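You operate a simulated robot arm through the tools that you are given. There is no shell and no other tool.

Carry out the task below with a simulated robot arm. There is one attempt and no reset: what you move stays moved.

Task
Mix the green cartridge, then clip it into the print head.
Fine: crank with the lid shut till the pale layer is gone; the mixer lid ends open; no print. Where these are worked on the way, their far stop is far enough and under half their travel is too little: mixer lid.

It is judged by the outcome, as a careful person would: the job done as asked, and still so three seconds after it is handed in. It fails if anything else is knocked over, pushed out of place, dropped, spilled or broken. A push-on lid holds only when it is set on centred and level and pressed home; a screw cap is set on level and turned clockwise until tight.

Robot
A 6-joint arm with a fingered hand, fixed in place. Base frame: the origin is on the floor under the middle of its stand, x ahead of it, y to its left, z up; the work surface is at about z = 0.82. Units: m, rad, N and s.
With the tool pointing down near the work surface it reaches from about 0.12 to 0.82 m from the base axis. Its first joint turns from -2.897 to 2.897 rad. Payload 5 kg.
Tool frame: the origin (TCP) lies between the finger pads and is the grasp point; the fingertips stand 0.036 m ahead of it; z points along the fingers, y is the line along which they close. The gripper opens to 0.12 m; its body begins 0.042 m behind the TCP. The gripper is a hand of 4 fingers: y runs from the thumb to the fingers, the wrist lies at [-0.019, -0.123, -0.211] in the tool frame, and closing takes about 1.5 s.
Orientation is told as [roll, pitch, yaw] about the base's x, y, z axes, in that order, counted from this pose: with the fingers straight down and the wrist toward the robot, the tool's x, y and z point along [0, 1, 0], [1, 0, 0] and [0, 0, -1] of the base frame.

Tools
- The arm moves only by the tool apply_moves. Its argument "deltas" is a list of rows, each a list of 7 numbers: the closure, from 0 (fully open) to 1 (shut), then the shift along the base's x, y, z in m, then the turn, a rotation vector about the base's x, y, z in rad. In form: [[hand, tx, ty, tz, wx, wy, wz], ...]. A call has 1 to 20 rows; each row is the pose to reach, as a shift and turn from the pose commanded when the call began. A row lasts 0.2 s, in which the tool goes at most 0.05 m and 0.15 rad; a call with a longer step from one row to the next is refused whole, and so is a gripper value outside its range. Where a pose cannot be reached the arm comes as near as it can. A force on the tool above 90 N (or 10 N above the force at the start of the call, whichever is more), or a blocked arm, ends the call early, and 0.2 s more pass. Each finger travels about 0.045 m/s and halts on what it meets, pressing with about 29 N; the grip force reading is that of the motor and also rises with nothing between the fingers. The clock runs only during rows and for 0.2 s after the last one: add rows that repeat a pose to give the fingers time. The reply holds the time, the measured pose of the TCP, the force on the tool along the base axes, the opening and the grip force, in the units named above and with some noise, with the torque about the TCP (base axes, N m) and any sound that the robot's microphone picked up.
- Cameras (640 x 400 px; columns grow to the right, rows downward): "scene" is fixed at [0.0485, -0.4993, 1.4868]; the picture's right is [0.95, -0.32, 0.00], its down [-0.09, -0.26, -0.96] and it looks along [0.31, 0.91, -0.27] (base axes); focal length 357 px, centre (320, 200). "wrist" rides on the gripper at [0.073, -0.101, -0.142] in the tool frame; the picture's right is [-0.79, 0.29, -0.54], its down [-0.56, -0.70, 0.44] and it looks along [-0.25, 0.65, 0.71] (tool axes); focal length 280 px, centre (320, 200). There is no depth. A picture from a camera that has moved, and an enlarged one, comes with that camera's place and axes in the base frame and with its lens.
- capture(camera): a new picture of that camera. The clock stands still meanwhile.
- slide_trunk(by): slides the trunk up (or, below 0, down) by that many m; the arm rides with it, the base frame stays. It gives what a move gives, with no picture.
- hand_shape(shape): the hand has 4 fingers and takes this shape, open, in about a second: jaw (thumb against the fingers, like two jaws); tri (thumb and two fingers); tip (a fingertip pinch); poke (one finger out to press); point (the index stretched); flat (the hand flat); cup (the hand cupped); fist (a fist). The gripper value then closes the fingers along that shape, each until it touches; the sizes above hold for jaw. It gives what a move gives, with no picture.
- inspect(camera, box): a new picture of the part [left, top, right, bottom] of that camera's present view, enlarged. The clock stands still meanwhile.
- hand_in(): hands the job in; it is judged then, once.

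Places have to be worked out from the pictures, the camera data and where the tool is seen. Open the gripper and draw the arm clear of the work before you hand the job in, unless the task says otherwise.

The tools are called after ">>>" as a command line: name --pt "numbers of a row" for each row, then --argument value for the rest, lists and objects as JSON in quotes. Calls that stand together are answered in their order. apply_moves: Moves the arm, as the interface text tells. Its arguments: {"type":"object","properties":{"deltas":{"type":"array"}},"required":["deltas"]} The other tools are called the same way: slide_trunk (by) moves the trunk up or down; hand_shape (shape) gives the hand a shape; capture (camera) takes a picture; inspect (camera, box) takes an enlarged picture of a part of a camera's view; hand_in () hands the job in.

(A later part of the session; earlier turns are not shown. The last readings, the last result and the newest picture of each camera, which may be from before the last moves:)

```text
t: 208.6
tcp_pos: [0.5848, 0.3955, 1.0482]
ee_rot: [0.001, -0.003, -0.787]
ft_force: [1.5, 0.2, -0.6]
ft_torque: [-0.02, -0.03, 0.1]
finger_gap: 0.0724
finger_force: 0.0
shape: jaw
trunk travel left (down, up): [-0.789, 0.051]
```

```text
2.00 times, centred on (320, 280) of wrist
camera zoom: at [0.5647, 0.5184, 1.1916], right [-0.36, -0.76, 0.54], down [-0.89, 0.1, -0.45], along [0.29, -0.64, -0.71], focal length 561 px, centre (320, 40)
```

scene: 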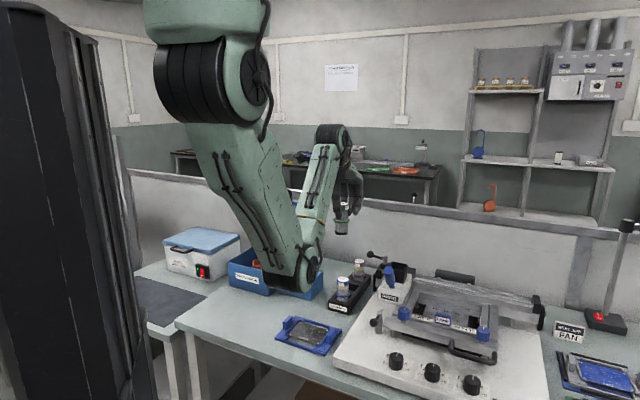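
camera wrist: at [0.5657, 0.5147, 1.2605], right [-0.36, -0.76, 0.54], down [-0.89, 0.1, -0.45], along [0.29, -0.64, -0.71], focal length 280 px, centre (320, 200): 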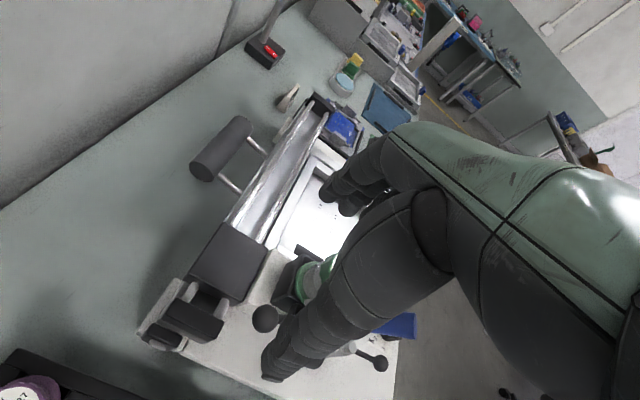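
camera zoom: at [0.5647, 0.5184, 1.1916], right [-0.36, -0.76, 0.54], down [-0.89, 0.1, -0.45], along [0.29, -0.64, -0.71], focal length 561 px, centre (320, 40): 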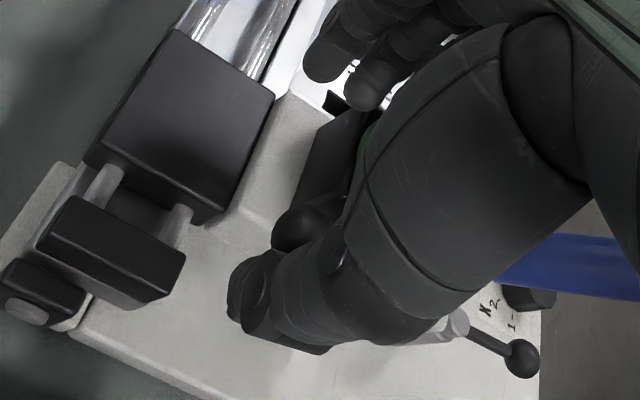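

The squeeze is engaging: the carriage is being drawn home while the ball is held. I keep closing slowly.

>>> apply_moves --pt "0.43 0 0 0 0 0 0" --pt "0.45 0 0 0 0 0 0" --pt "0.47 0 0 0 0 0 0" --pt "0.47 0 0 0 0 0 0"

>>> inspect --camera "scene" --box '[355, 225, 435, 305]'

```text
t: 209.6
tcp_pos: [0.5846, 0.3948, 1.0496]
ee_rot: [0.001, -0.003, -0.785]
ft_force: [3.2, 1.1, -0.5]
ft_torque: [0.03, -0.08, 0.05]
finger_gap: 0.0662
finger_force: 0.0
shape: jaw
trunk travel left (down, up): [-0.789, 0.051]
```

```text
5.00 times, centred on (395, 265) of scene
camera zoom: at [0.0485, -0.4993, 1.4868], right [0.95, -0.32, 0.0], down [-0.09, -0.26, -0.96], along [0.31, 0.91, -0.27], focal length 1785 px, centre (-55, -125)
```

zoom: 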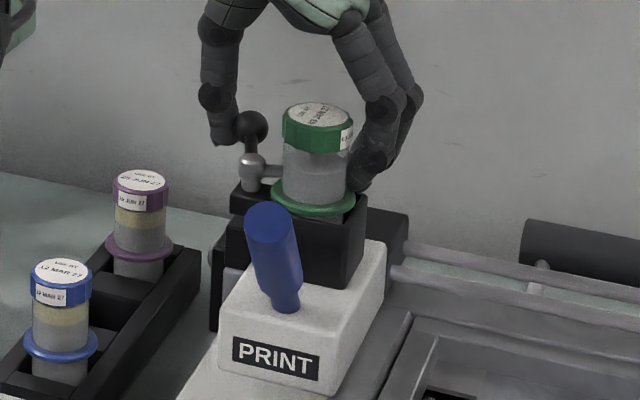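

It's working: the lever is turning and the carriage is moving home. I continue.

>>> apply_moves --pt "0.49 0 0 0 0 0 0" --pt "0.51 0 0 0 0 0 0" --pt "0.53 0 0 0 0 0 0" --pt "0.53 0 0 0 0 0 0"

>>> inspect --camera "scene" --box '[355, 225, 435, 305]'

>>> inspect --camera "wrist" --box '[220, 180, 420, 380]'

```text
t: 210.6
tcp_pos: [0.5845, 0.3943, 1.0486]
ee_rot: [0.001, -0.003, -0.785]
ft_force: [4.1, 3.3, 2.1]
ft_torque: [-0.05, -0.15, 0.09]
finger_gap: 0.0596
finger_force: 0.0
shape: jaw
trunk travel left (down, up): [-0.789, 0.051]
```

```text
5.00 times, centred on (395, 265) of scene
camera zoom: at [0.0485, -0.4993, 1.4868], right [0.95, -0.32, 0.0], down [-0.09, -0.26, -0.96], along [0.31, 0.91, -0.27], focal length 1785 px, centre (-55, -125)
```

zoom: 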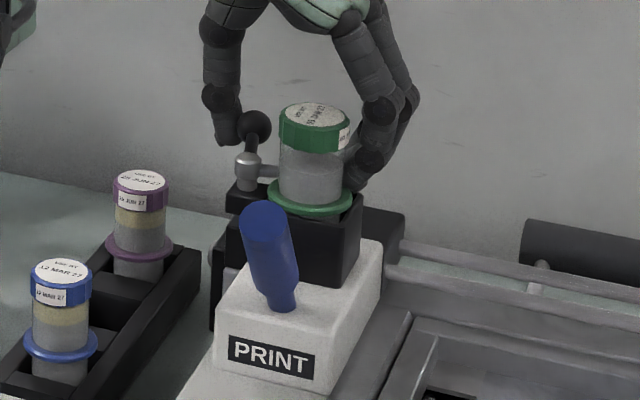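

```text
2.00 times, centred on (320, 280) of wrist
camera zoom: at [0.5651, 0.519, 1.1916], right [-0.36, -0.76, 0.54], down [-0.89, 0.1, -0.45], along [0.29, -0.64, -0.71], focal length 561 px, centre (320, 40)
```

zoom: 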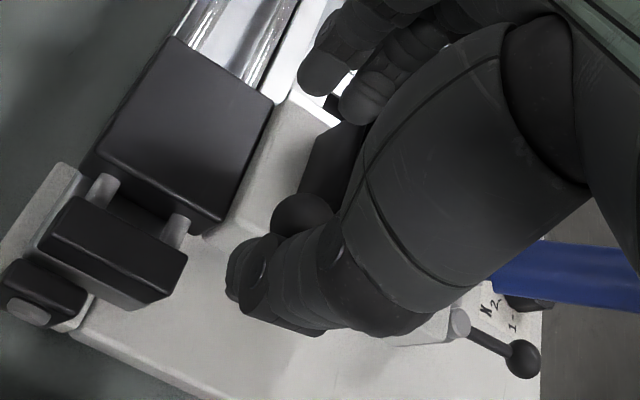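

Roughly 77° now, with the carriage 7 mm from home. I continue.

>>> apply_moves --pt "0.55 0 0 0 0 0 0" --pt "0.57 0 0 0 0 0 0" --pt "0.59 0 0 0 0 0 0" --pt "0.59 0 0 0 0 0 0"

>>> inspect --camera "scene" --box '[355, 225, 435, 305]'

```text
t: 211.6
tcp_pos: [0.5853, 0.3967, 1.0476]
ee_rot: [0.001, -0.003, -0.786]
ft_force: [5.5, 3.9, 2.5]
ft_torque: [-0.11, -0.19, 0.19]
finger_gap: 0.0541
finger_force: 0.1
shape: jaw
trunk travel left (down, up): [-0.789, 0.051]
```

```text
5.00 times, centred on (395, 265) of scene
camera zoom: at [0.0485, -0.4993, 1.4868], right [0.95, -0.32, 0.0], down [-0.09, -0.26, -0.96], along [0.31, 0.91, -0.27], focal length 1785 px, centre (-55, -125)
```

zoom: 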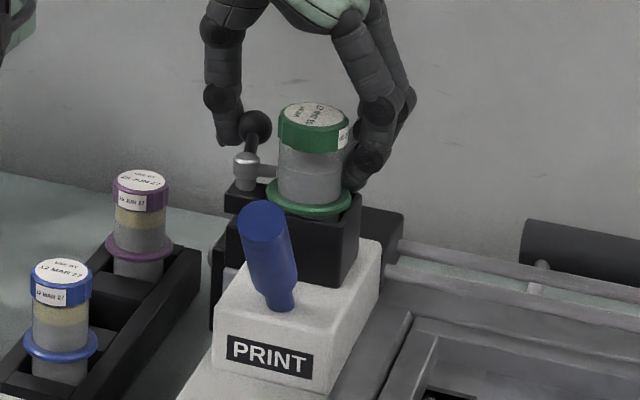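

The fingers are starting to wedge outward around the cap (n-force ~6 N). I open a little, shift 9 mm inward so a finger sits squarely on the cap, and squeeze again.

>>> apply_moves --pt "0.52 0 0 0 0 0 0" --pt "0.45 0 0 0 0 0 0" --pt "0.38 0 0 0 0 0 0" --pt "0.35 0 0 0 0 0 0" --pt "0.35 -0.003 -0.003 0 0 0 0" --pt "0.35 -0.0065 -0.0065 0 0 0 0" --pt "0.35 -0.0065 -0.0065 0 0 0 0"

>>> inspect --camera "scene" --box '[355, 225, 435, 305]'

>>> inspect --camera "wrist" --box '[220, 180, 420, 380]'

```text
t: 213.2
tcp_pos: [0.5769, 0.3896, 1.0479]
ee_rot: [0.003, -0.003, -0.785]
ft_force: [1.7, 1.0, 1.8]
ft_torque: [-0.11, -0.06, 0.09]
finger_gap: 0.0777
finger_force: 0.1
shape: jaw
trunk travel left (down, up): [-0.789, 0.051]
```

```text
5.00 times, centred on (395, 265) of scene
camera zoom: at [0.0485, -0.4993, 1.4868], right [0.95, -0.32, 0.0], down [-0.09, -0.26, -0.96], along [0.31, 0.91, -0.27], focal length 1785 px, centre (-55, -125)
```

zoom: 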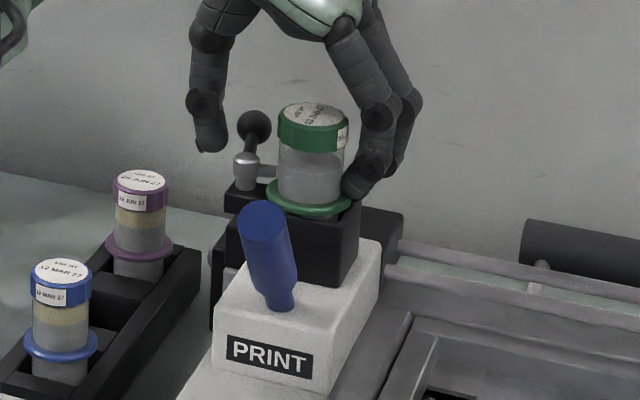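

```text
2.00 times, centred on (320, 280) of wrist
camera zoom: at [0.5565, 0.5126, 1.1905], right [-0.36, -0.76, 0.54], down [-0.89, 0.1, -0.45], along [0.29, -0.64, -0.71], focal length 561 px, centre (320, 40)
```

zoom: 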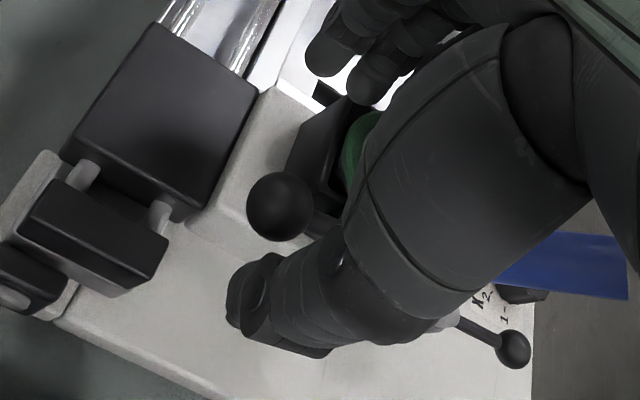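

>>> apply_moves --pt "0.39 0 0 0 0 0 0" --pt "0.43 0 0 0 0 0 0" --pt "0.47 0 0 0 0 0 0" --pt "0.5 0 0 0 0 0 0" --pt "0.53 0 0 0 0 0 0" --pt "0.53 0 0 0 0 0 0"

>>> inspect --camera "scene" --box '[355, 225, 435, 305]'

>>> inspect --camera "wrist" --box '[220, 180, 420, 380]'

```text
t: 214.6
tcp_pos: [0.5759, 0.3884, 1.0483]
ee_rot: [0.0, -0.004, -0.786]
ft_force: [1.7, 1.6, 3.0]
ft_torque: [-0.13, -0.07, 0.08]
finger_gap: 0.0468
finger_force: 0.1
shape: jaw
trunk travel left (down, up): [-0.789, 0.051]
```

```text
5.00 times, centred on (395, 265) of scene
camera zoom: at [0.0485, -0.4993, 1.4868], right [0.95, -0.32, 0.0], down [-0.09, -0.26, -0.96], along [0.31, 0.91, -0.27], focal length 1785 px, centre (-55, -125)
```

zoom: 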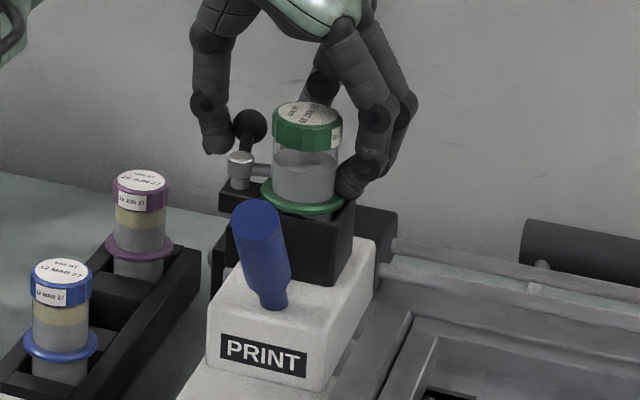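

```text
2.00 times, centred on (320, 280) of wrist
camera zoom: at [0.5562, 0.5126, 1.1903], right [-0.36, -0.76, 0.54], down [-0.89, 0.1, -0.45], along [0.29, -0.64, -0.71], focal length 561 px, centre (320, 40)
```

zoom: 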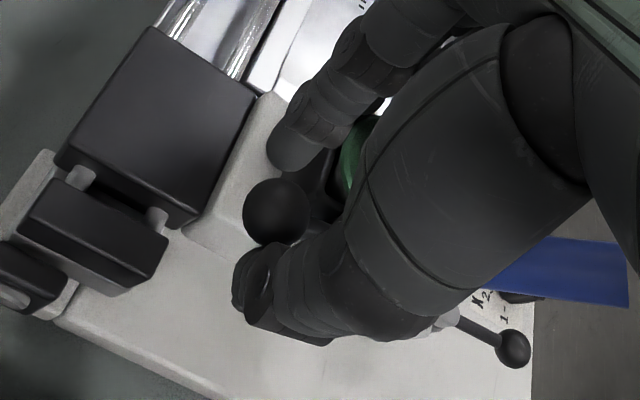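

The carriage is nearly home and the lever at ~78°, but the index finger is about to touch the ball from the wrong side. I reopen and shift inward so the thumb bears on the lever arm and the middle finger squarely on the cap.

>>> apply_moves --pt "0.45 0 0 0 0 0 0" --pt "0.37 0 0 0 0 0 0" --pt "0.29 0 0 0 0 0 0" --pt "0.22 0 0 0 0 0 0" --pt "0.22 0 0 0.003 0 0 0" --pt "0.22 -0.0047 -0.0087 0.004 0 0 0" --pt "0.22 -0.0094 -0.0174 0.004 0 0 0" --pt "0.22 -0.0094 -0.0174 0.004 0 0 0"

>>> inspect --camera "scene" --box '[355, 225, 435, 305]'

>>> inspect --camera "wrist" --box '[220, 180, 420, 380]'

```text
t: 216.4
tcp_pos: [0.5654, 0.3703, 1.0511]
ee_rot: [0.001, -0.003, -0.787]
ft_force: [-0.7, 0.7, -0.1]
ft_torque: [0.01, 0.01, -0.02]
finger_gap: 0.0933
finger_force: 0.0
shape: jaw
trunk travel left (down, up): [-0.789, 0.051]
```

```text
5.00 times, centred on (395, 265) of scene
camera zoom: at [0.0485, -0.4993, 1.4868], right [0.95, -0.32, 0.0], down [-0.09, -0.26, -0.96], along [0.31, 0.91, -0.27], focal length 1785 px, centre (-55, -125)
```

zoom: 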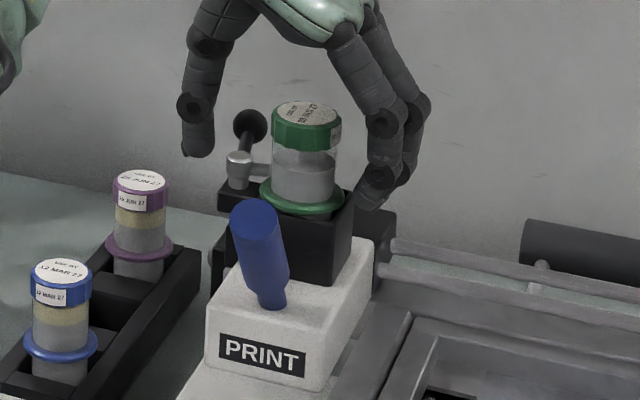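

```text
2.00 times, centred on (320, 280) of wrist
camera zoom: at [0.5458, 0.494, 1.1951], right [-0.36, -0.76, 0.54], down [-0.89, 0.1, -0.45], along [0.29, -0.64, -0.71], focal length 561 px, centre (320, 40)
```

zoom: 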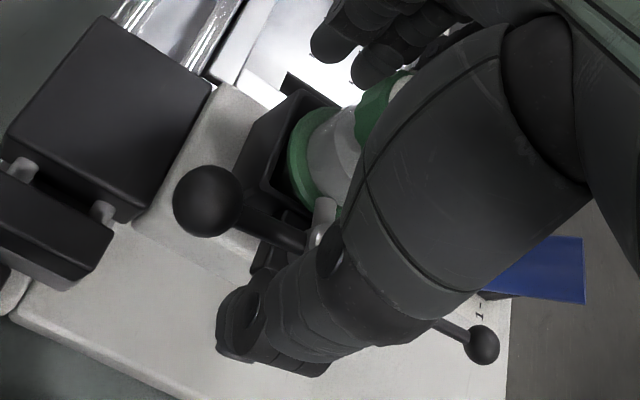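

Thumb now faces the lever arm and the fingers the cap. I squeeze again in small steps.

>>> apply_moves --pt "0.26 0 0 0 0 0 0" --pt "0.3 0 0 0 0 0 0" --pt "0.34 0 0 0 0 0 0" --pt "0.37 0 0 0 0 0 0" --pt "0.4 0 0 0 0 0 0" --pt "0.4 0 0 0 0 0 0"

>>> inspect --camera "scene" --box '[355, 225, 435, 305]'

>>> inspect --camera "wrist" --box '[220, 180, 420, 380]'

```text
t: 217.8
tcp_pos: [0.5657, 0.3695, 1.0524]
ee_rot: [0.001, -0.003, -0.784]
ft_force: [0.6, -0.1, 0.4]
ft_torque: [0.0, 0.01, 0.01]
finger_gap: 0.0725
finger_force: 0.0
shape: jaw
trunk travel left (down, up): [-0.789, 0.051]
```

```text
5.00 times, centred on (395, 265) of scene
camera zoom: at [0.0485, -0.4993, 1.4868], right [0.95, -0.32, 0.0], down [-0.09, -0.26, -0.96], along [0.31, 0.91, -0.27], focal length 1785 px, centre (-55, -125)
```

zoom: 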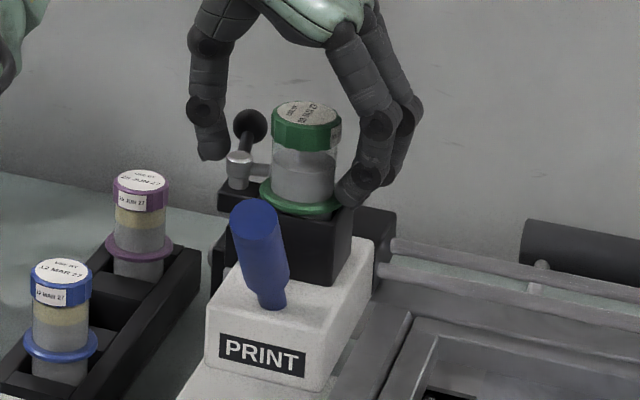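

```text
2.00 times, centred on (320, 280) of wrist
camera zoom: at [0.5457, 0.4937, 1.1953], right [-0.36, -0.76, 0.54], down [-0.89, 0.1, -0.45], along [0.29, -0.64, -0.71], focal length 561 px, centre (320, 40)
```

zoom: 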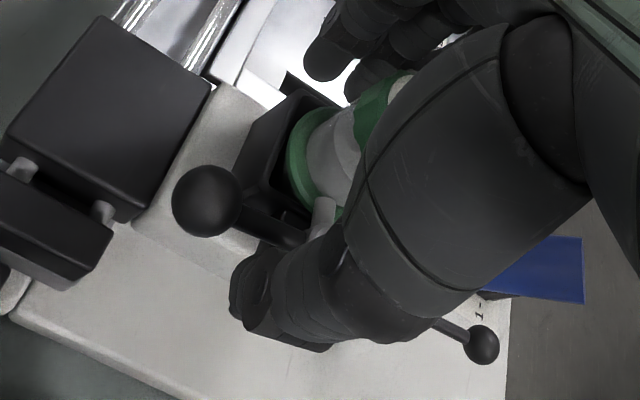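

>>> apply_moves --pt "0.43 0 0 0 0 0 0" --pt "0.46 0 0 0 0 0 0" --pt "0.49 0 0 0 0 0 0" --pt "0.49 0 0 0 0 0 0"

>>> inspect --camera "scene" --box '[355, 225, 435, 305]'

>>> inspect --camera "wrist" --box '[220, 180, 420, 380]'

```text
t: 218.8
tcp_pos: [0.5661, 0.3714, 1.0525]
ee_rot: [0.001, -0.003, -0.785]
ft_force: [1.4, -0.6, 2.0]
ft_torque: [-0.02, -0.06, 0.03]
finger_gap: 0.0627
finger_force: 0.0
shape: jaw
trunk travel left (down, up): [-0.789, 0.051]
```

```text
5.00 times, centred on (395, 265) of scene
camera zoom: at [0.0485, -0.4993, 1.4868], right [0.95, -0.32, 0.0], down [-0.09, -0.26, -0.96], along [0.31, 0.91, -0.27], focal length 1785 px, centre (-55, -125)
```

zoom: 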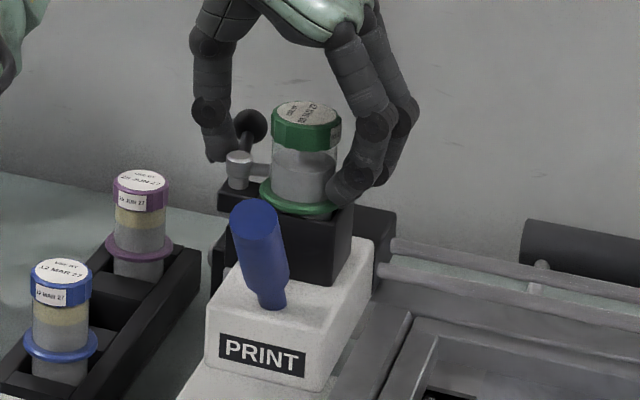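

```text
2.00 times, centred on (320, 280) of wrist
camera zoom: at [0.5457, 0.4937, 1.1954], right [-0.36, -0.76, 0.54], down [-0.89, 0.1, -0.45], along [0.29, -0.64, -0.71], focal length 561 px, centre (320, 40)
```

zoom: 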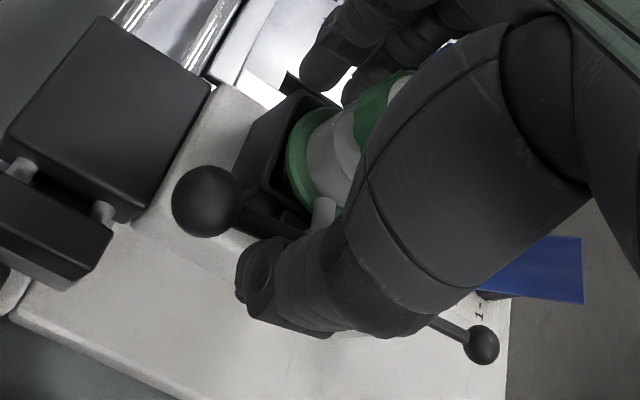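

>>> apply_moves --pt "0.52 0 0 0 0 0 0" --pt "0.55 0 0 0 0 0 0" --pt "0.58 0 0 0 0 0 0" --pt "0.58 0 0 0 0 0 0"

>>> inspect --camera "scene" --box '[355, 225, 435, 305]'

>>> inspect --camera "wrist" --box '[220, 180, 420, 380]'

```text
t: 219.8
tcp_pos: [0.5659, 0.371, 1.0525]
ee_rot: [0.003, -0.005, -0.785]
ft_force: [1.8, 0.3, 4.8]
ft_torque: [-0.15, -0.09, 0.11]
finger_gap: 0.0563
finger_force: 0.0
shape: jaw
trunk travel left (down, up): [-0.789, 0.051]
```

```text
5.00 times, centred on (395, 265) of scene
camera zoom: at [0.0485, -0.4993, 1.4868], right [0.95, -0.32, 0.0], down [-0.09, -0.26, -0.96], along [0.31, 0.91, -0.27], focal length 1785 px, centre (-55, -125)
```

zoom: 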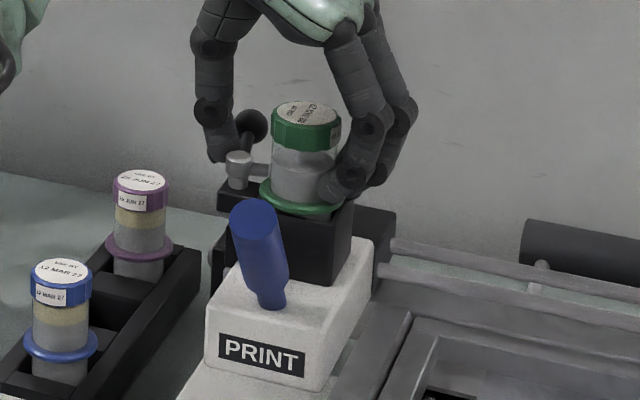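

```text
2.00 times, centred on (320, 280) of wrist
camera zoom: at [0.5456, 0.4936, 1.1958], right [-0.36, -0.76, 0.54], down [-0.89, 0.1, -0.45], along [0.29, -0.64, -0.71], focal length 561 px, centre (320, 40)
```

zoom: 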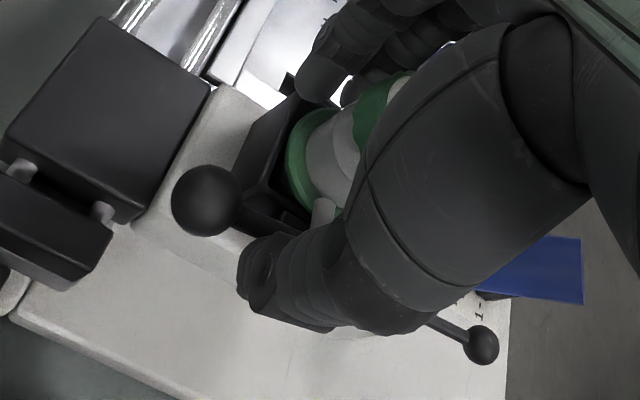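

The thumb is now blocked at the pivot, so that arrangement can't turn the lever. Instead I'll push the ball with the thumb from its inner-left side along the arc tangent with a slight outward bias, which should not drag the carriage away from home. First I open and reposition.

>>> apply_moves --pt "0.5 0 0 0 0 0 0" --pt "0.4 0 0 0 0 0 0" --pt "0.3 0 0 0 0 0 0" --pt "0.2 0 0 0 0 0 0" --pt "0.1 0 0 0 0 0 0" --pt "0.1 0.005 0.003 0 0 0 0" --pt "0.1 0.01 0.006 0 0 0 0" --pt "0.1 0.0152 0.0097 -0.002 0 0 0" --pt "0.1 0.0152 0.0097 -0.002 0 0 0"

>>> inspect --camera "scene" --box '[355, 225, 435, 305]'

>>> inspect --camera "wrist" --box '[220, 180, 420, 380]'

```text
t: 221.8
tcp_pos: [0.5809, 0.3782, 1.0499]
ee_rot: [0.002, -0.003, -0.783]
ft_force: [-0.2, -0.5, 0.2]
ft_torque: [0.01, -0.02, 0.04]
finger_gap: 0.1078
finger_force: 0.0
shape: jaw
trunk travel left (down, up): [-0.789, 0.051]
```

```text
5.00 times, centred on (395, 265) of scene
camera zoom: at [0.0485, -0.4993, 1.4868], right [0.95, -0.32, 0.0], down [-0.09, -0.26, -0.96], along [0.31, 0.91, -0.27], focal length 1785 px, centre (-55, -125)
```

zoom: 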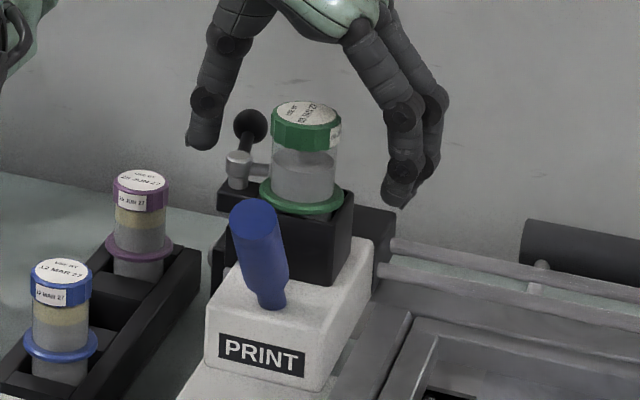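

```text
2.00 times, centred on (320, 280) of wrist
camera zoom: at [0.5608, 0.5018, 1.1929], right [-0.36, -0.76, 0.54], down [-0.89, 0.1, -0.45], along [0.29, -0.64, -0.71], focal length 561 px, centre (320, 40)
```

zoom: 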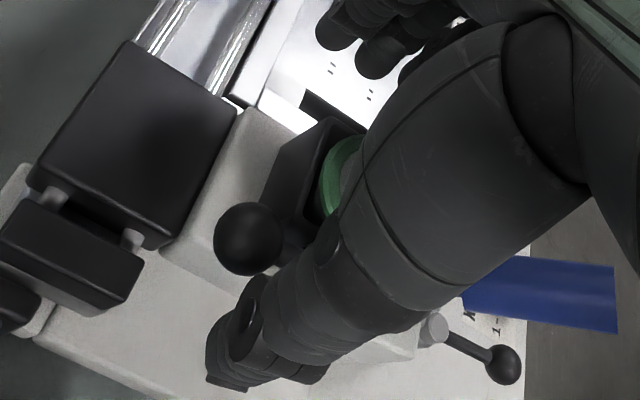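

The thumb sits ~7 mm from the ball on its inner-left side. I push in 2 mm steps mainly along the rail direction with slight outward bias.

>>> apply_moves --pt "0.1 0.0019 -0.0006 0 0 0 0" --pt "0.1 0.0038 -0.0012 0 0 0 0" --pt "0.1 0.0057 -0.0018 0 0 0 0" --pt "0.1 0.0076 -0.0024 0 0 0 0" --pt "0.1 0.0095 -0.003 0 0 0 0" --pt "0.1 0.0095 -0.003 0 0 0 0"

>>> inspect --camera "scene" --box '[355, 225, 435, 305]'

>>> inspect --camera "wrist" --box '[220, 180, 420, 380]'

```text
t: 223.2
tcp_pos: [0.5908, 0.3759, 1.0486]
ee_rot: [0.002, -0.005, -0.786]
ft_force: [-2.2, -0.9, 0.9]
ft_torque: [0.01, 0.05, 0.05]
finger_gap: 0.108
finger_force: 0.0
shape: jaw
trunk travel left (down, up): [-0.789, 0.051]
```

```text
5.00 times, centred on (395, 265) of scene
camera zoom: at [0.0485, -0.4993, 1.4868], right [0.95, -0.32, 0.0], down [-0.09, -0.26, -0.96], along [0.31, 0.91, -0.27], focal length 1785 px, centre (-55, -125)
```

zoom: 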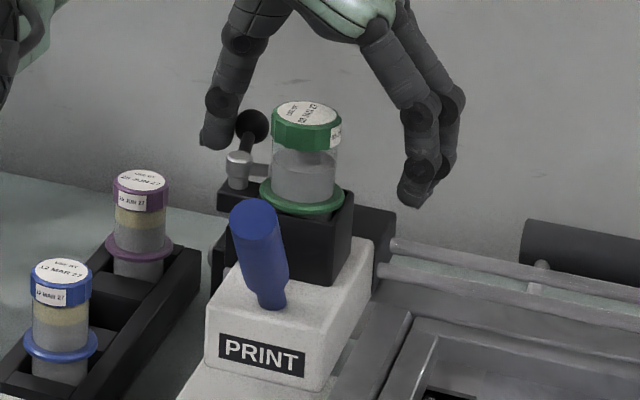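

```text
2.00 times, centred on (320, 280) of wrist
camera zoom: at [0.5707, 0.5, 1.1924], right [-0.36, -0.76, 0.54], down [-0.89, 0.1, -0.45], along [0.29, -0.64, -0.71], focal length 561 px, centre (320, 40)
```

zoom: 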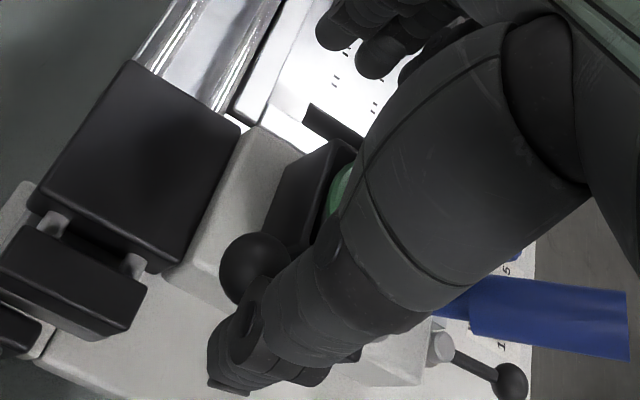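

The ball is moving and the carriage stays put. I continue pushing in the same direction.

>>> apply_moves --pt "0.1 0.0019 -0.0006 0 0 0 0" --pt "0.1 0.0038 -0.0012 0 0 0 0" --pt "0.1 0.0057 -0.0018 0 0 0 0" --pt "0.1 0.0057 -0.0018 0 0 0 0"

>>> inspect --camera "scene" --box '[355, 225, 435, 305]'

>>> inspect --camera "wrist" --box '[220, 180, 420, 380]'

```text
t: 224.2
tcp_pos: [0.5961, 0.3758, 1.0496]
ee_rot: [0.001, -0.004, -0.786]
ft_force: [0.0, 1.2, -0.8]
ft_torque: [-0.03, 0.01, -0.01]
finger_gap: 0.1079
finger_force: 0.1
shape: jaw
trunk travel left (down, up): [-0.789, 0.051]
```

```text
5.00 times, centred on (395, 265) of scene
camera zoom: at [0.0485, -0.4993, 1.4868], right [0.95, -0.32, 0.0], down [-0.09, -0.26, -0.96], along [0.31, 0.91, -0.27], focal length 1785 px, centre (-55, -125)
```

zoom: 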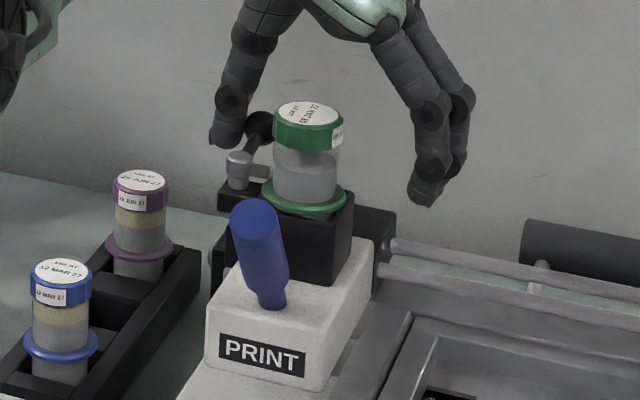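

```text
2.00 times, centred on (320, 280) of wrist
camera zoom: at [0.5766, 0.4986, 1.1928], right [-0.36, -0.76, 0.54], down [-0.89, 0.1, -0.45], along [0.29, -0.64, -0.71], focal length 561 px, centre (320, 40)
```

zoom: 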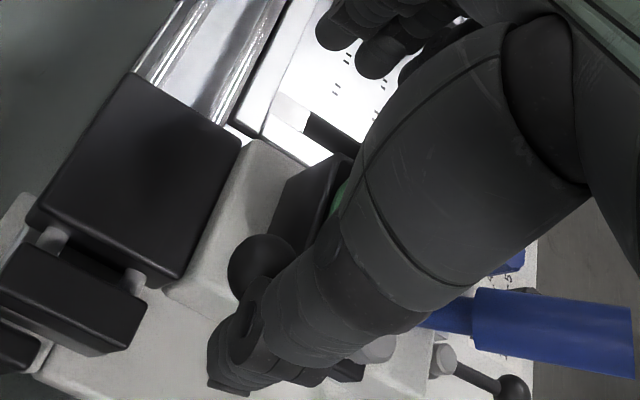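

The lever is now at about 90° and the carriage hasn't moved. I nudge 3 mm further to feel for the stop.

>>> apply_moves --pt "0.1 0.0014 -0.0008 0 0 0 0" --pt "0.1 0.0028 -0.0016 0 0 0 0" --pt "0.1 0.0028 -0.0016 0 0 0 0"

>>> inspect --camera "scene" --box '[355, 225, 435, 305]'

```text
t: 225.0
tcp_pos: [0.5984, 0.3734, 1.0496]
ee_rot: [0.001, -0.002, -0.787]
ft_force: [-0.8, 0.9, 0.6]
ft_torque: [-0.04, 0.05, 0.07]
finger_gap: 0.1078
finger_force: 0.1
shape: jaw
trunk travel left (down, up): [-0.789, 0.051]
```

```text
5.00 times, centred on (395, 265) of scene
camera zoom: at [0.0485, -0.4993, 1.4868], right [0.95, -0.32, 0.0], down [-0.09, -0.26, -0.96], along [0.31, 0.91, -0.27], focal length 1785 px, centre (-55, -125)
```

zoom: 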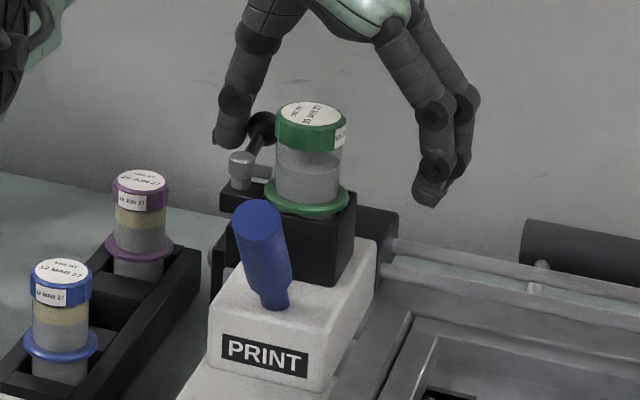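

Now the carriage moved ~2 mm with the lever: the lever is at its stop. I withdraw the thumb and rise clear.

>>> apply_moves --pt "0.1 -0.004 0.004 0 0 0 0" --pt "0.1 -0.008 0.008 0 0 0 0" --pt "0.1 -0.008 0.008 0.015 0 0 0" --pt "0.1 -0.006 0.01 0.035 0 0 0" --pt "0.1 0.0 0.015 0.06 0 0 0" --pt "0.1 0.01 0.03 0.08 0 0 0" --pt "0.1 0.01 0.03 0.08 0 0 0"

>>> capture --camera "wrist"

>>> inspect --camera "scene" --box '[370, 235, 420, 285]'

>>> inspect --camera "scene" --box '[355, 240, 435, 310]'

```text
t: 226.6
tcp_pos: [0.6097, 0.4054, 1.1264]
ee_rot: [0.001, -0.003, -0.785]
ft_force: [-0.2, 0.1, -0.1]
ft_torque: [-0.01, -0.01, 0.0]
finger_gap: 0.1078
finger_force: 0.0
shape: jaw
trunk travel left (down, up): [-0.789, 0.051]
```

```text
taken
camera wrist: at [0.5892, 0.5284, 1.2699], right [-0.36, -0.76, 0.54], down [-0.89, 0.1, -0.45], along [0.29, -0.64, -0.71], focal length 280 px, centre (320, 200)
```

wrist: 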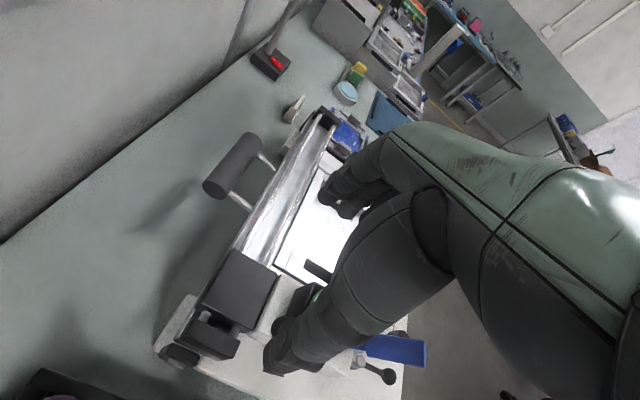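

```text
8.00 times, centred on (395, 260) of scene
camera zoom: at [0.0485, -0.4993, 1.4868], right [0.95, -0.32, 0.0], down [-0.09, -0.26, -0.96], along [0.31, 0.91, -0.27], focal length 2856 px, centre (-280, -280)
```

zoom: 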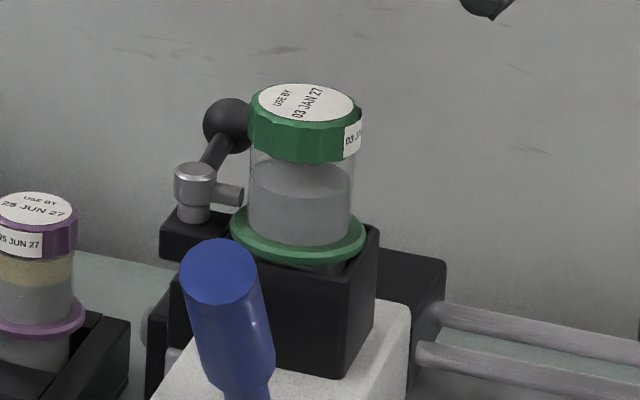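

```text
5.71 times, centred on (395, 275) of scene
camera zoom: at [0.0485, -0.4993, 1.4868], right [0.95, -0.32, 0.0], down [-0.09, -0.26, -0.96], along [0.31, 0.91, -0.27], focal length 2040 px, centre (-109, -229)
```

zoom: 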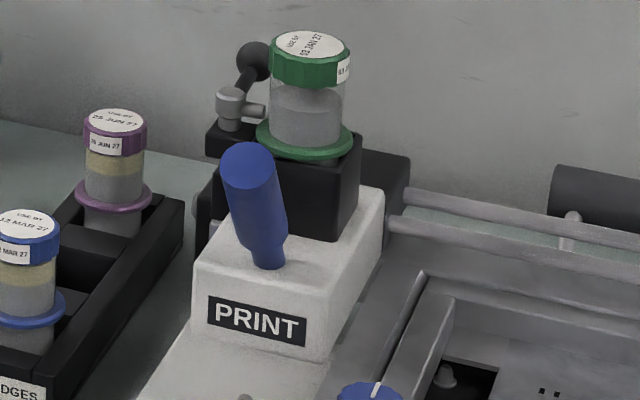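

The lever is fully swung with the stub over the flange. I zoom in to check how the flange sits on the rim.

>>> inspect --camera "scene" --box '[388, 250, 412, 274]'

>>> inspect --camera "scene" --box '[376, 242, 412, 272]'

```text
16.00 times, centred on (400, 262) of scene
camera zoom: at [0.0485, -0.4993, 1.4868], right [0.95, -0.32, 0.0], down [-0.09, -0.26, -0.96], along [0.31, 0.91, -0.27], focal length 5713 px, centre (-960, -792)
```

zoom: 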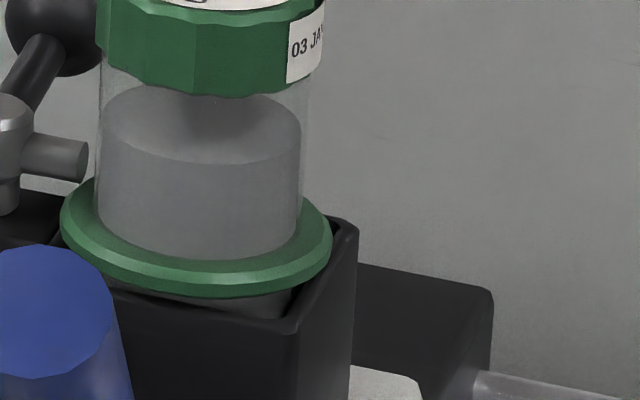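

```text
13.33 times, centred on (394, 257) of scene
camera zoom: at [0.0485, -0.4993, 1.4868], right [0.95, -0.32, 0.0], down [-0.09, -0.26, -0.96], along [0.31, 0.91, -0.27], focal length 4761 px, centre (-667, -560)
```

zoom: 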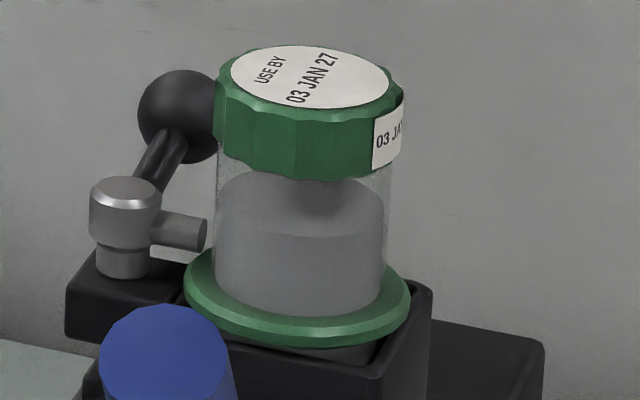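

The flange is seated, stub above it, lever at its stop. The carriage is still ~4 mm off home, so I'll nudge it back with the fingers against the cap's far side, staying clear of the lever.

>>> apply_moves --pt "0.1 -0.015 -0.01 -0.005 0 0 0" --pt "0.1 -0.03 -0.02 -0.012 0 0 0" --pt "0.1 -0.043 -0.0306 -0.02 0 0 0" --pt "0.1 -0.043 -0.0306 -0.04 0 0 0" --pt "0.1 -0.043 -0.0306 -0.06 0 0 0" --pt "0.1 -0.043 -0.0306 -0.07 0 0 0" --pt "0.1 -0.043 -0.0306 -0.07 0 0 0"

>>> inspect --camera "scene" --box '[355, 225, 435, 305]'

>>> inspect --camera "wrist" --box '[220, 180, 420, 380]'

```text
t: 228.2
tcp_pos: [0.5671, 0.3724, 1.0584]
ee_rot: [0.0, -0.003, -0.787]
ft_force: [-0.7, -0.3, 0.5]
ft_torque: [0.02, 0.0, 0.0]
finger_gap: 0.1078
finger_force: 0.1
shape: jaw
trunk travel left (down, up): [-0.789, 0.051]
```

```text
5.00 times, centred on (395, 265) of scene
camera zoom: at [0.0485, -0.4993, 1.4868], right [0.95, -0.32, 0.0], down [-0.09, -0.26, -0.96], along [0.31, 0.91, -0.27], focal length 1785 px, centre (-55, -125)
```

zoom: 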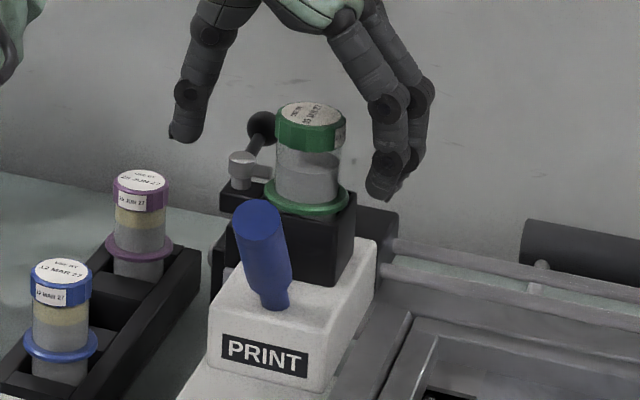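

```text
2.00 times, centred on (320, 280) of wrist
camera zoom: at [0.5469, 0.4964, 1.202], right [-0.36, -0.76, 0.54], down [-0.89, 0.1, -0.45], along [0.29, -0.64, -0.71], focal length 561 px, centre (320, 40)
```

zoom: 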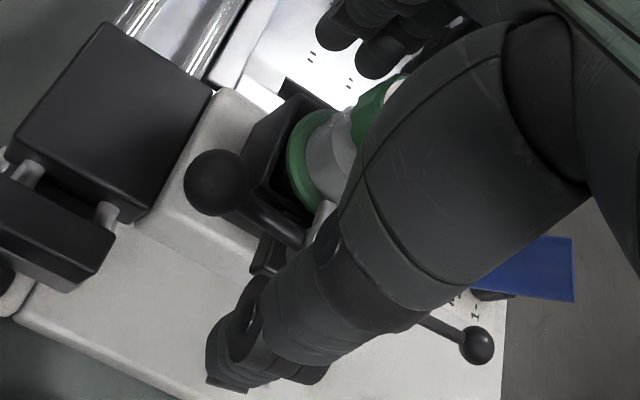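

Fingers stand ~16 mm beyond the cap and the thumb is clear of the ball. I translate toward home in steps.

>>> apply_moves --pt "0.1 -0.003 0.003 0 0 0 0" --pt "0.1 -0.006 0.006 0 0 0 0" --pt "0.1 -0.009 0.009 0 0 0 0" --pt "0.1 -0.0105 0.0105 0 0 0 0" --pt "0.1 -0.0105 0.0105 0 0 0 0"

>>> inspect --camera "scene" --box '[355, 225, 435, 305]'

```text
t: 229.4
tcp_pos: [0.5572, 0.3835, 1.0592]
ee_rot: [0.002, -0.003, -0.786]
ft_force: [-1.5, 0.0, 0.6]
ft_torque: [0.05, -0.04, -0.01]
finger_gap: 0.1078
finger_force: 0.1
shape: jaw
trunk travel left (down, up): [-0.789, 0.051]
```

```text
5.00 times, centred on (395, 265) of scene
camera zoom: at [0.0485, -0.4993, 1.4868], right [0.95, -0.32, 0.0], down [-0.09, -0.26, -0.96], along [0.31, 0.91, -0.27], focal length 1785 px, centre (-55, -125)
```

zoom: 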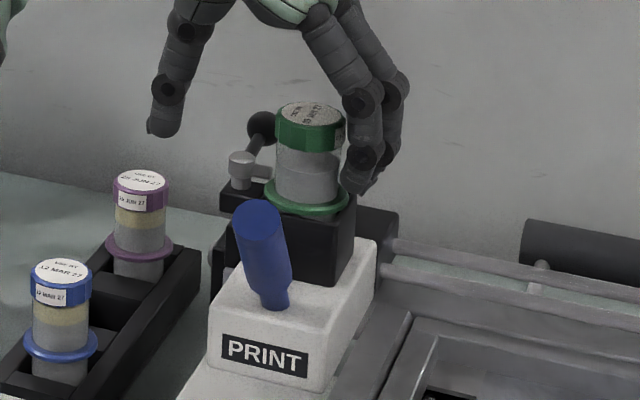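

About to touch. I push the last ~5 mm gently.

>>> apply_moves --pt "0.1 -0.001 0.001 0 0 0 0" --pt "0.1 -0.002 0.002 0 0 0 0" --pt "0.1 -0.003 0.003 0 0 0 0" --pt "0.1 -0.003 0.003 0 0 0 0"

>>> inspect --camera "scene" --box '[355, 240, 435, 310]'

```text
t: 230.4
tcp_pos: [0.5533, 0.3858, 1.0588]
ee_rot: [0.001, -0.005, -0.787]
ft_force: [0.1, -0.4, 1.1]
ft_torque: [-0.02, -0.01, -0.01]
finger_gap: 0.1081
finger_force: 0.0
shape: jaw
trunk travel left (down, up): [-0.789, 0.051]
```

```text
5.71 times, centred on (395, 275) of scene
camera zoom: at [0.0485, -0.4993, 1.4868], right [0.95, -0.32, 0.0], down [-0.09, -0.26, -0.96], along [0.31, 0.91, -0.27], focal length 2040 px, centre (-109, -229)
```

zoom: 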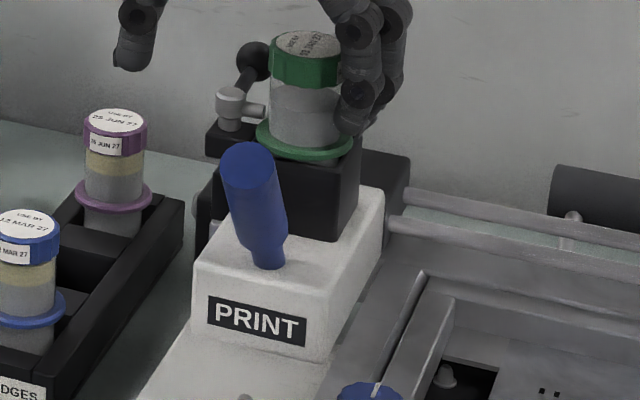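

>>> apply_moves --pt "0.1 -0.001 0.001 0 0 0 0" --pt "0.1 -0.002 0.002 0 0 0 0" --pt "0.1 -0.003 0.003 0 0 0 0" --pt "0.1 -0.003 0.003 0 0 0 0"

>>> inspect --camera "scene" --box '[355, 240, 435, 310]'

```text
t: 231.4
tcp_pos: [0.5506, 0.3899, 1.0582]
ee_rot: [0.0, -0.005, -0.787]
ft_force: [1.1, -1.1, 0.1]
ft_torque: [-0.06, -0.01, 0.01]
finger_gap: 0.1084
finger_force: 0.0
shape: jaw
trunk travel left (down, up): [-0.789, 0.051]
```

```text
5.71 times, centred on (395, 275) of scene
camera zoom: at [0.0485, -0.4993, 1.4868], right [0.95, -0.32, 0.0], down [-0.09, -0.26, -0.96], along [0.31, 0.91, -0.27], focal length 2040 px, centre (-109, -229)
```

zoom: 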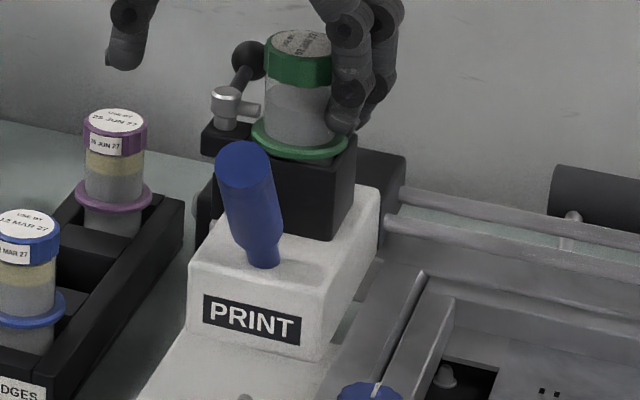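

Label at (252, 319), home is (250, 318). One last millimetre, then I withdraw to the right and up.

>>> apply_moves --pt "0.1 -0.0005 0.0005 0 0 0 0" --pt "0.1 -0.001 0.001 0 0 0 0" --pt "0.1 -0.001 0.001 0 0 0 0" --pt "0.1 0.003 -0.003 0 0 0 0" --pt "0.1 0.007 -0.007 0 0 0 0" --pt "0.1 0.0105 -0.0105 0 0 0 0" --pt "0.1 0.0105 -0.0105 0.015 0 0 0" --pt "0.1 0.0125 -0.0085 0.035 0 0 0" --pt "0.1 0.02 0.0 0.055 0 0 0" --pt "0.1 0.035 0.015 0.07 0 0 0" --pt "0.1 0.05 0.03 0.075 0 0 0" --pt "0.1 0.05 0.03 0.075 0 0 0"

>>> capture --camera "scene"

>>> inspect --camera "scene" --box '[355, 240, 435, 310]'

>>> inspect --camera "scene" --box '[376, 242, 412, 272]'

```text
t: 234.0
tcp_pos: [0.5987, 0.4187, 1.1331]
ee_rot: [0.002, -0.003, -0.788]
ft_force: [0.7, -0.5, -0.4]
ft_torque: [0.02, -0.02, -0.03]
finger_gap: 0.1082
finger_force: 0.1
shape: jaw
trunk travel left (down, up): [-0.789, 0.051]
```

```text
taken
```

scene: 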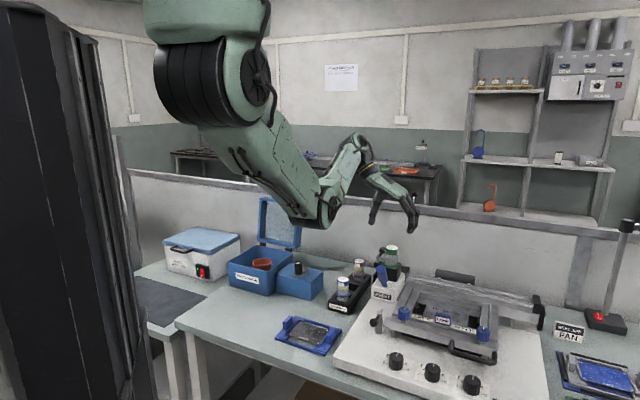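

```text
5.71 times, centred on (395, 275) of scene
camera zoom: at [0.0485, -0.4993, 1.4868], right [0.95, -0.32, 0.0], down [-0.09, -0.26, -0.96], along [0.31, 0.91, -0.27], focal length 2040 px, centre (-109, -229)
```

zoom: 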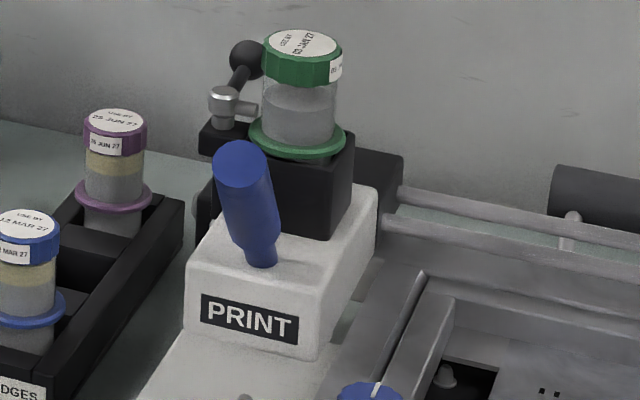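

```text
13.33 times, centred on (394, 257) of scene
camera zoom: at [0.0485, -0.4993, 1.4868], right [0.95, -0.32, 0.0], down [-0.09, -0.26, -0.96], along [0.31, 0.91, -0.27], focal length 4761 px, centre (-667, -560)
```

zoom: 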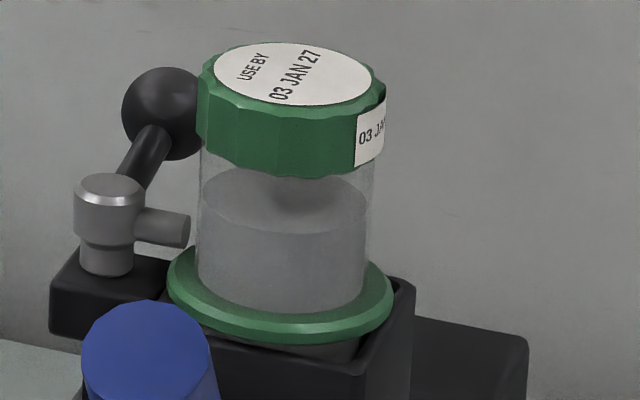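

The carriage is exactly home, the lever at its stop with the stub over the flange, and the cartridge upright. I take a last wrist view of the clip from another angle while withdrawing.

>>> apply_moves --pt "0.1 0 0.01 0.005 0 0 0.1" --pt "0.1 -0.01 0.02 0.01 0 0 0.2" --pt "0.1 -0.02 0.03 0.015 0 0 0.3" --pt "0.05 -0.035 0.045 0.02 0 0 0.4" --pt "0.0 -0.05 0.06 0.025 0 0 0.5" --pt "0.0 -0.065 0.075 0.03 0 0 0.6" --pt "0.0 -0.08 0.09 0.035 0 0 0.7" --pt "0.0 -0.09 0.1 0.04 0 0 0.785" --pt "0.0 -0.09 0.1 0.04 0 0 0.785"

>>> capture --camera "wrist"

>>> capture --camera "scene"

```text
t: 236.0
tcp_pos: [0.5101, 0.5206, 1.1746]
ee_rot: [0.002, -0.005, 0.001]
ft_force: [-0.1, 0.8, 1.0]
ft_torque: [-0.01, -0.04, -0.03]
finger_gap: 0.1197
finger_force: 0.1
shape: jaw
trunk travel left (down, up): [-0.789, 0.051]
```

```text
taken
camera wrist: at [0.409, 0.5941, 1.317], right [0.29, -0.79, 0.54], down [-0.7, -0.56, -0.45], along [0.66, -0.25, -0.71], focal length 280 px, centre (320, 200)
```

wrist: 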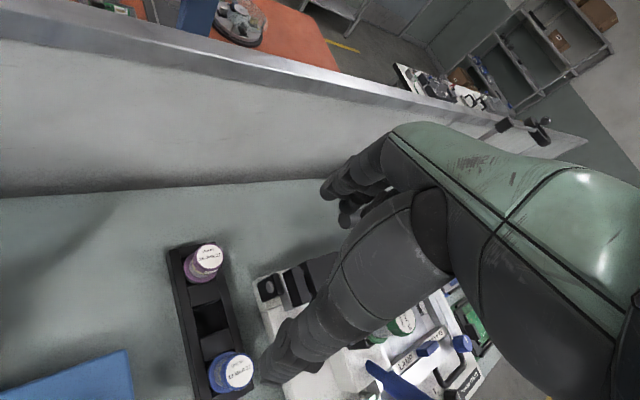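

```text
taken
```

scene: 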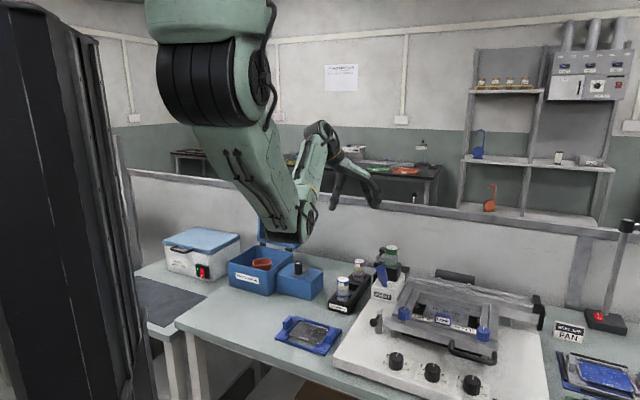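

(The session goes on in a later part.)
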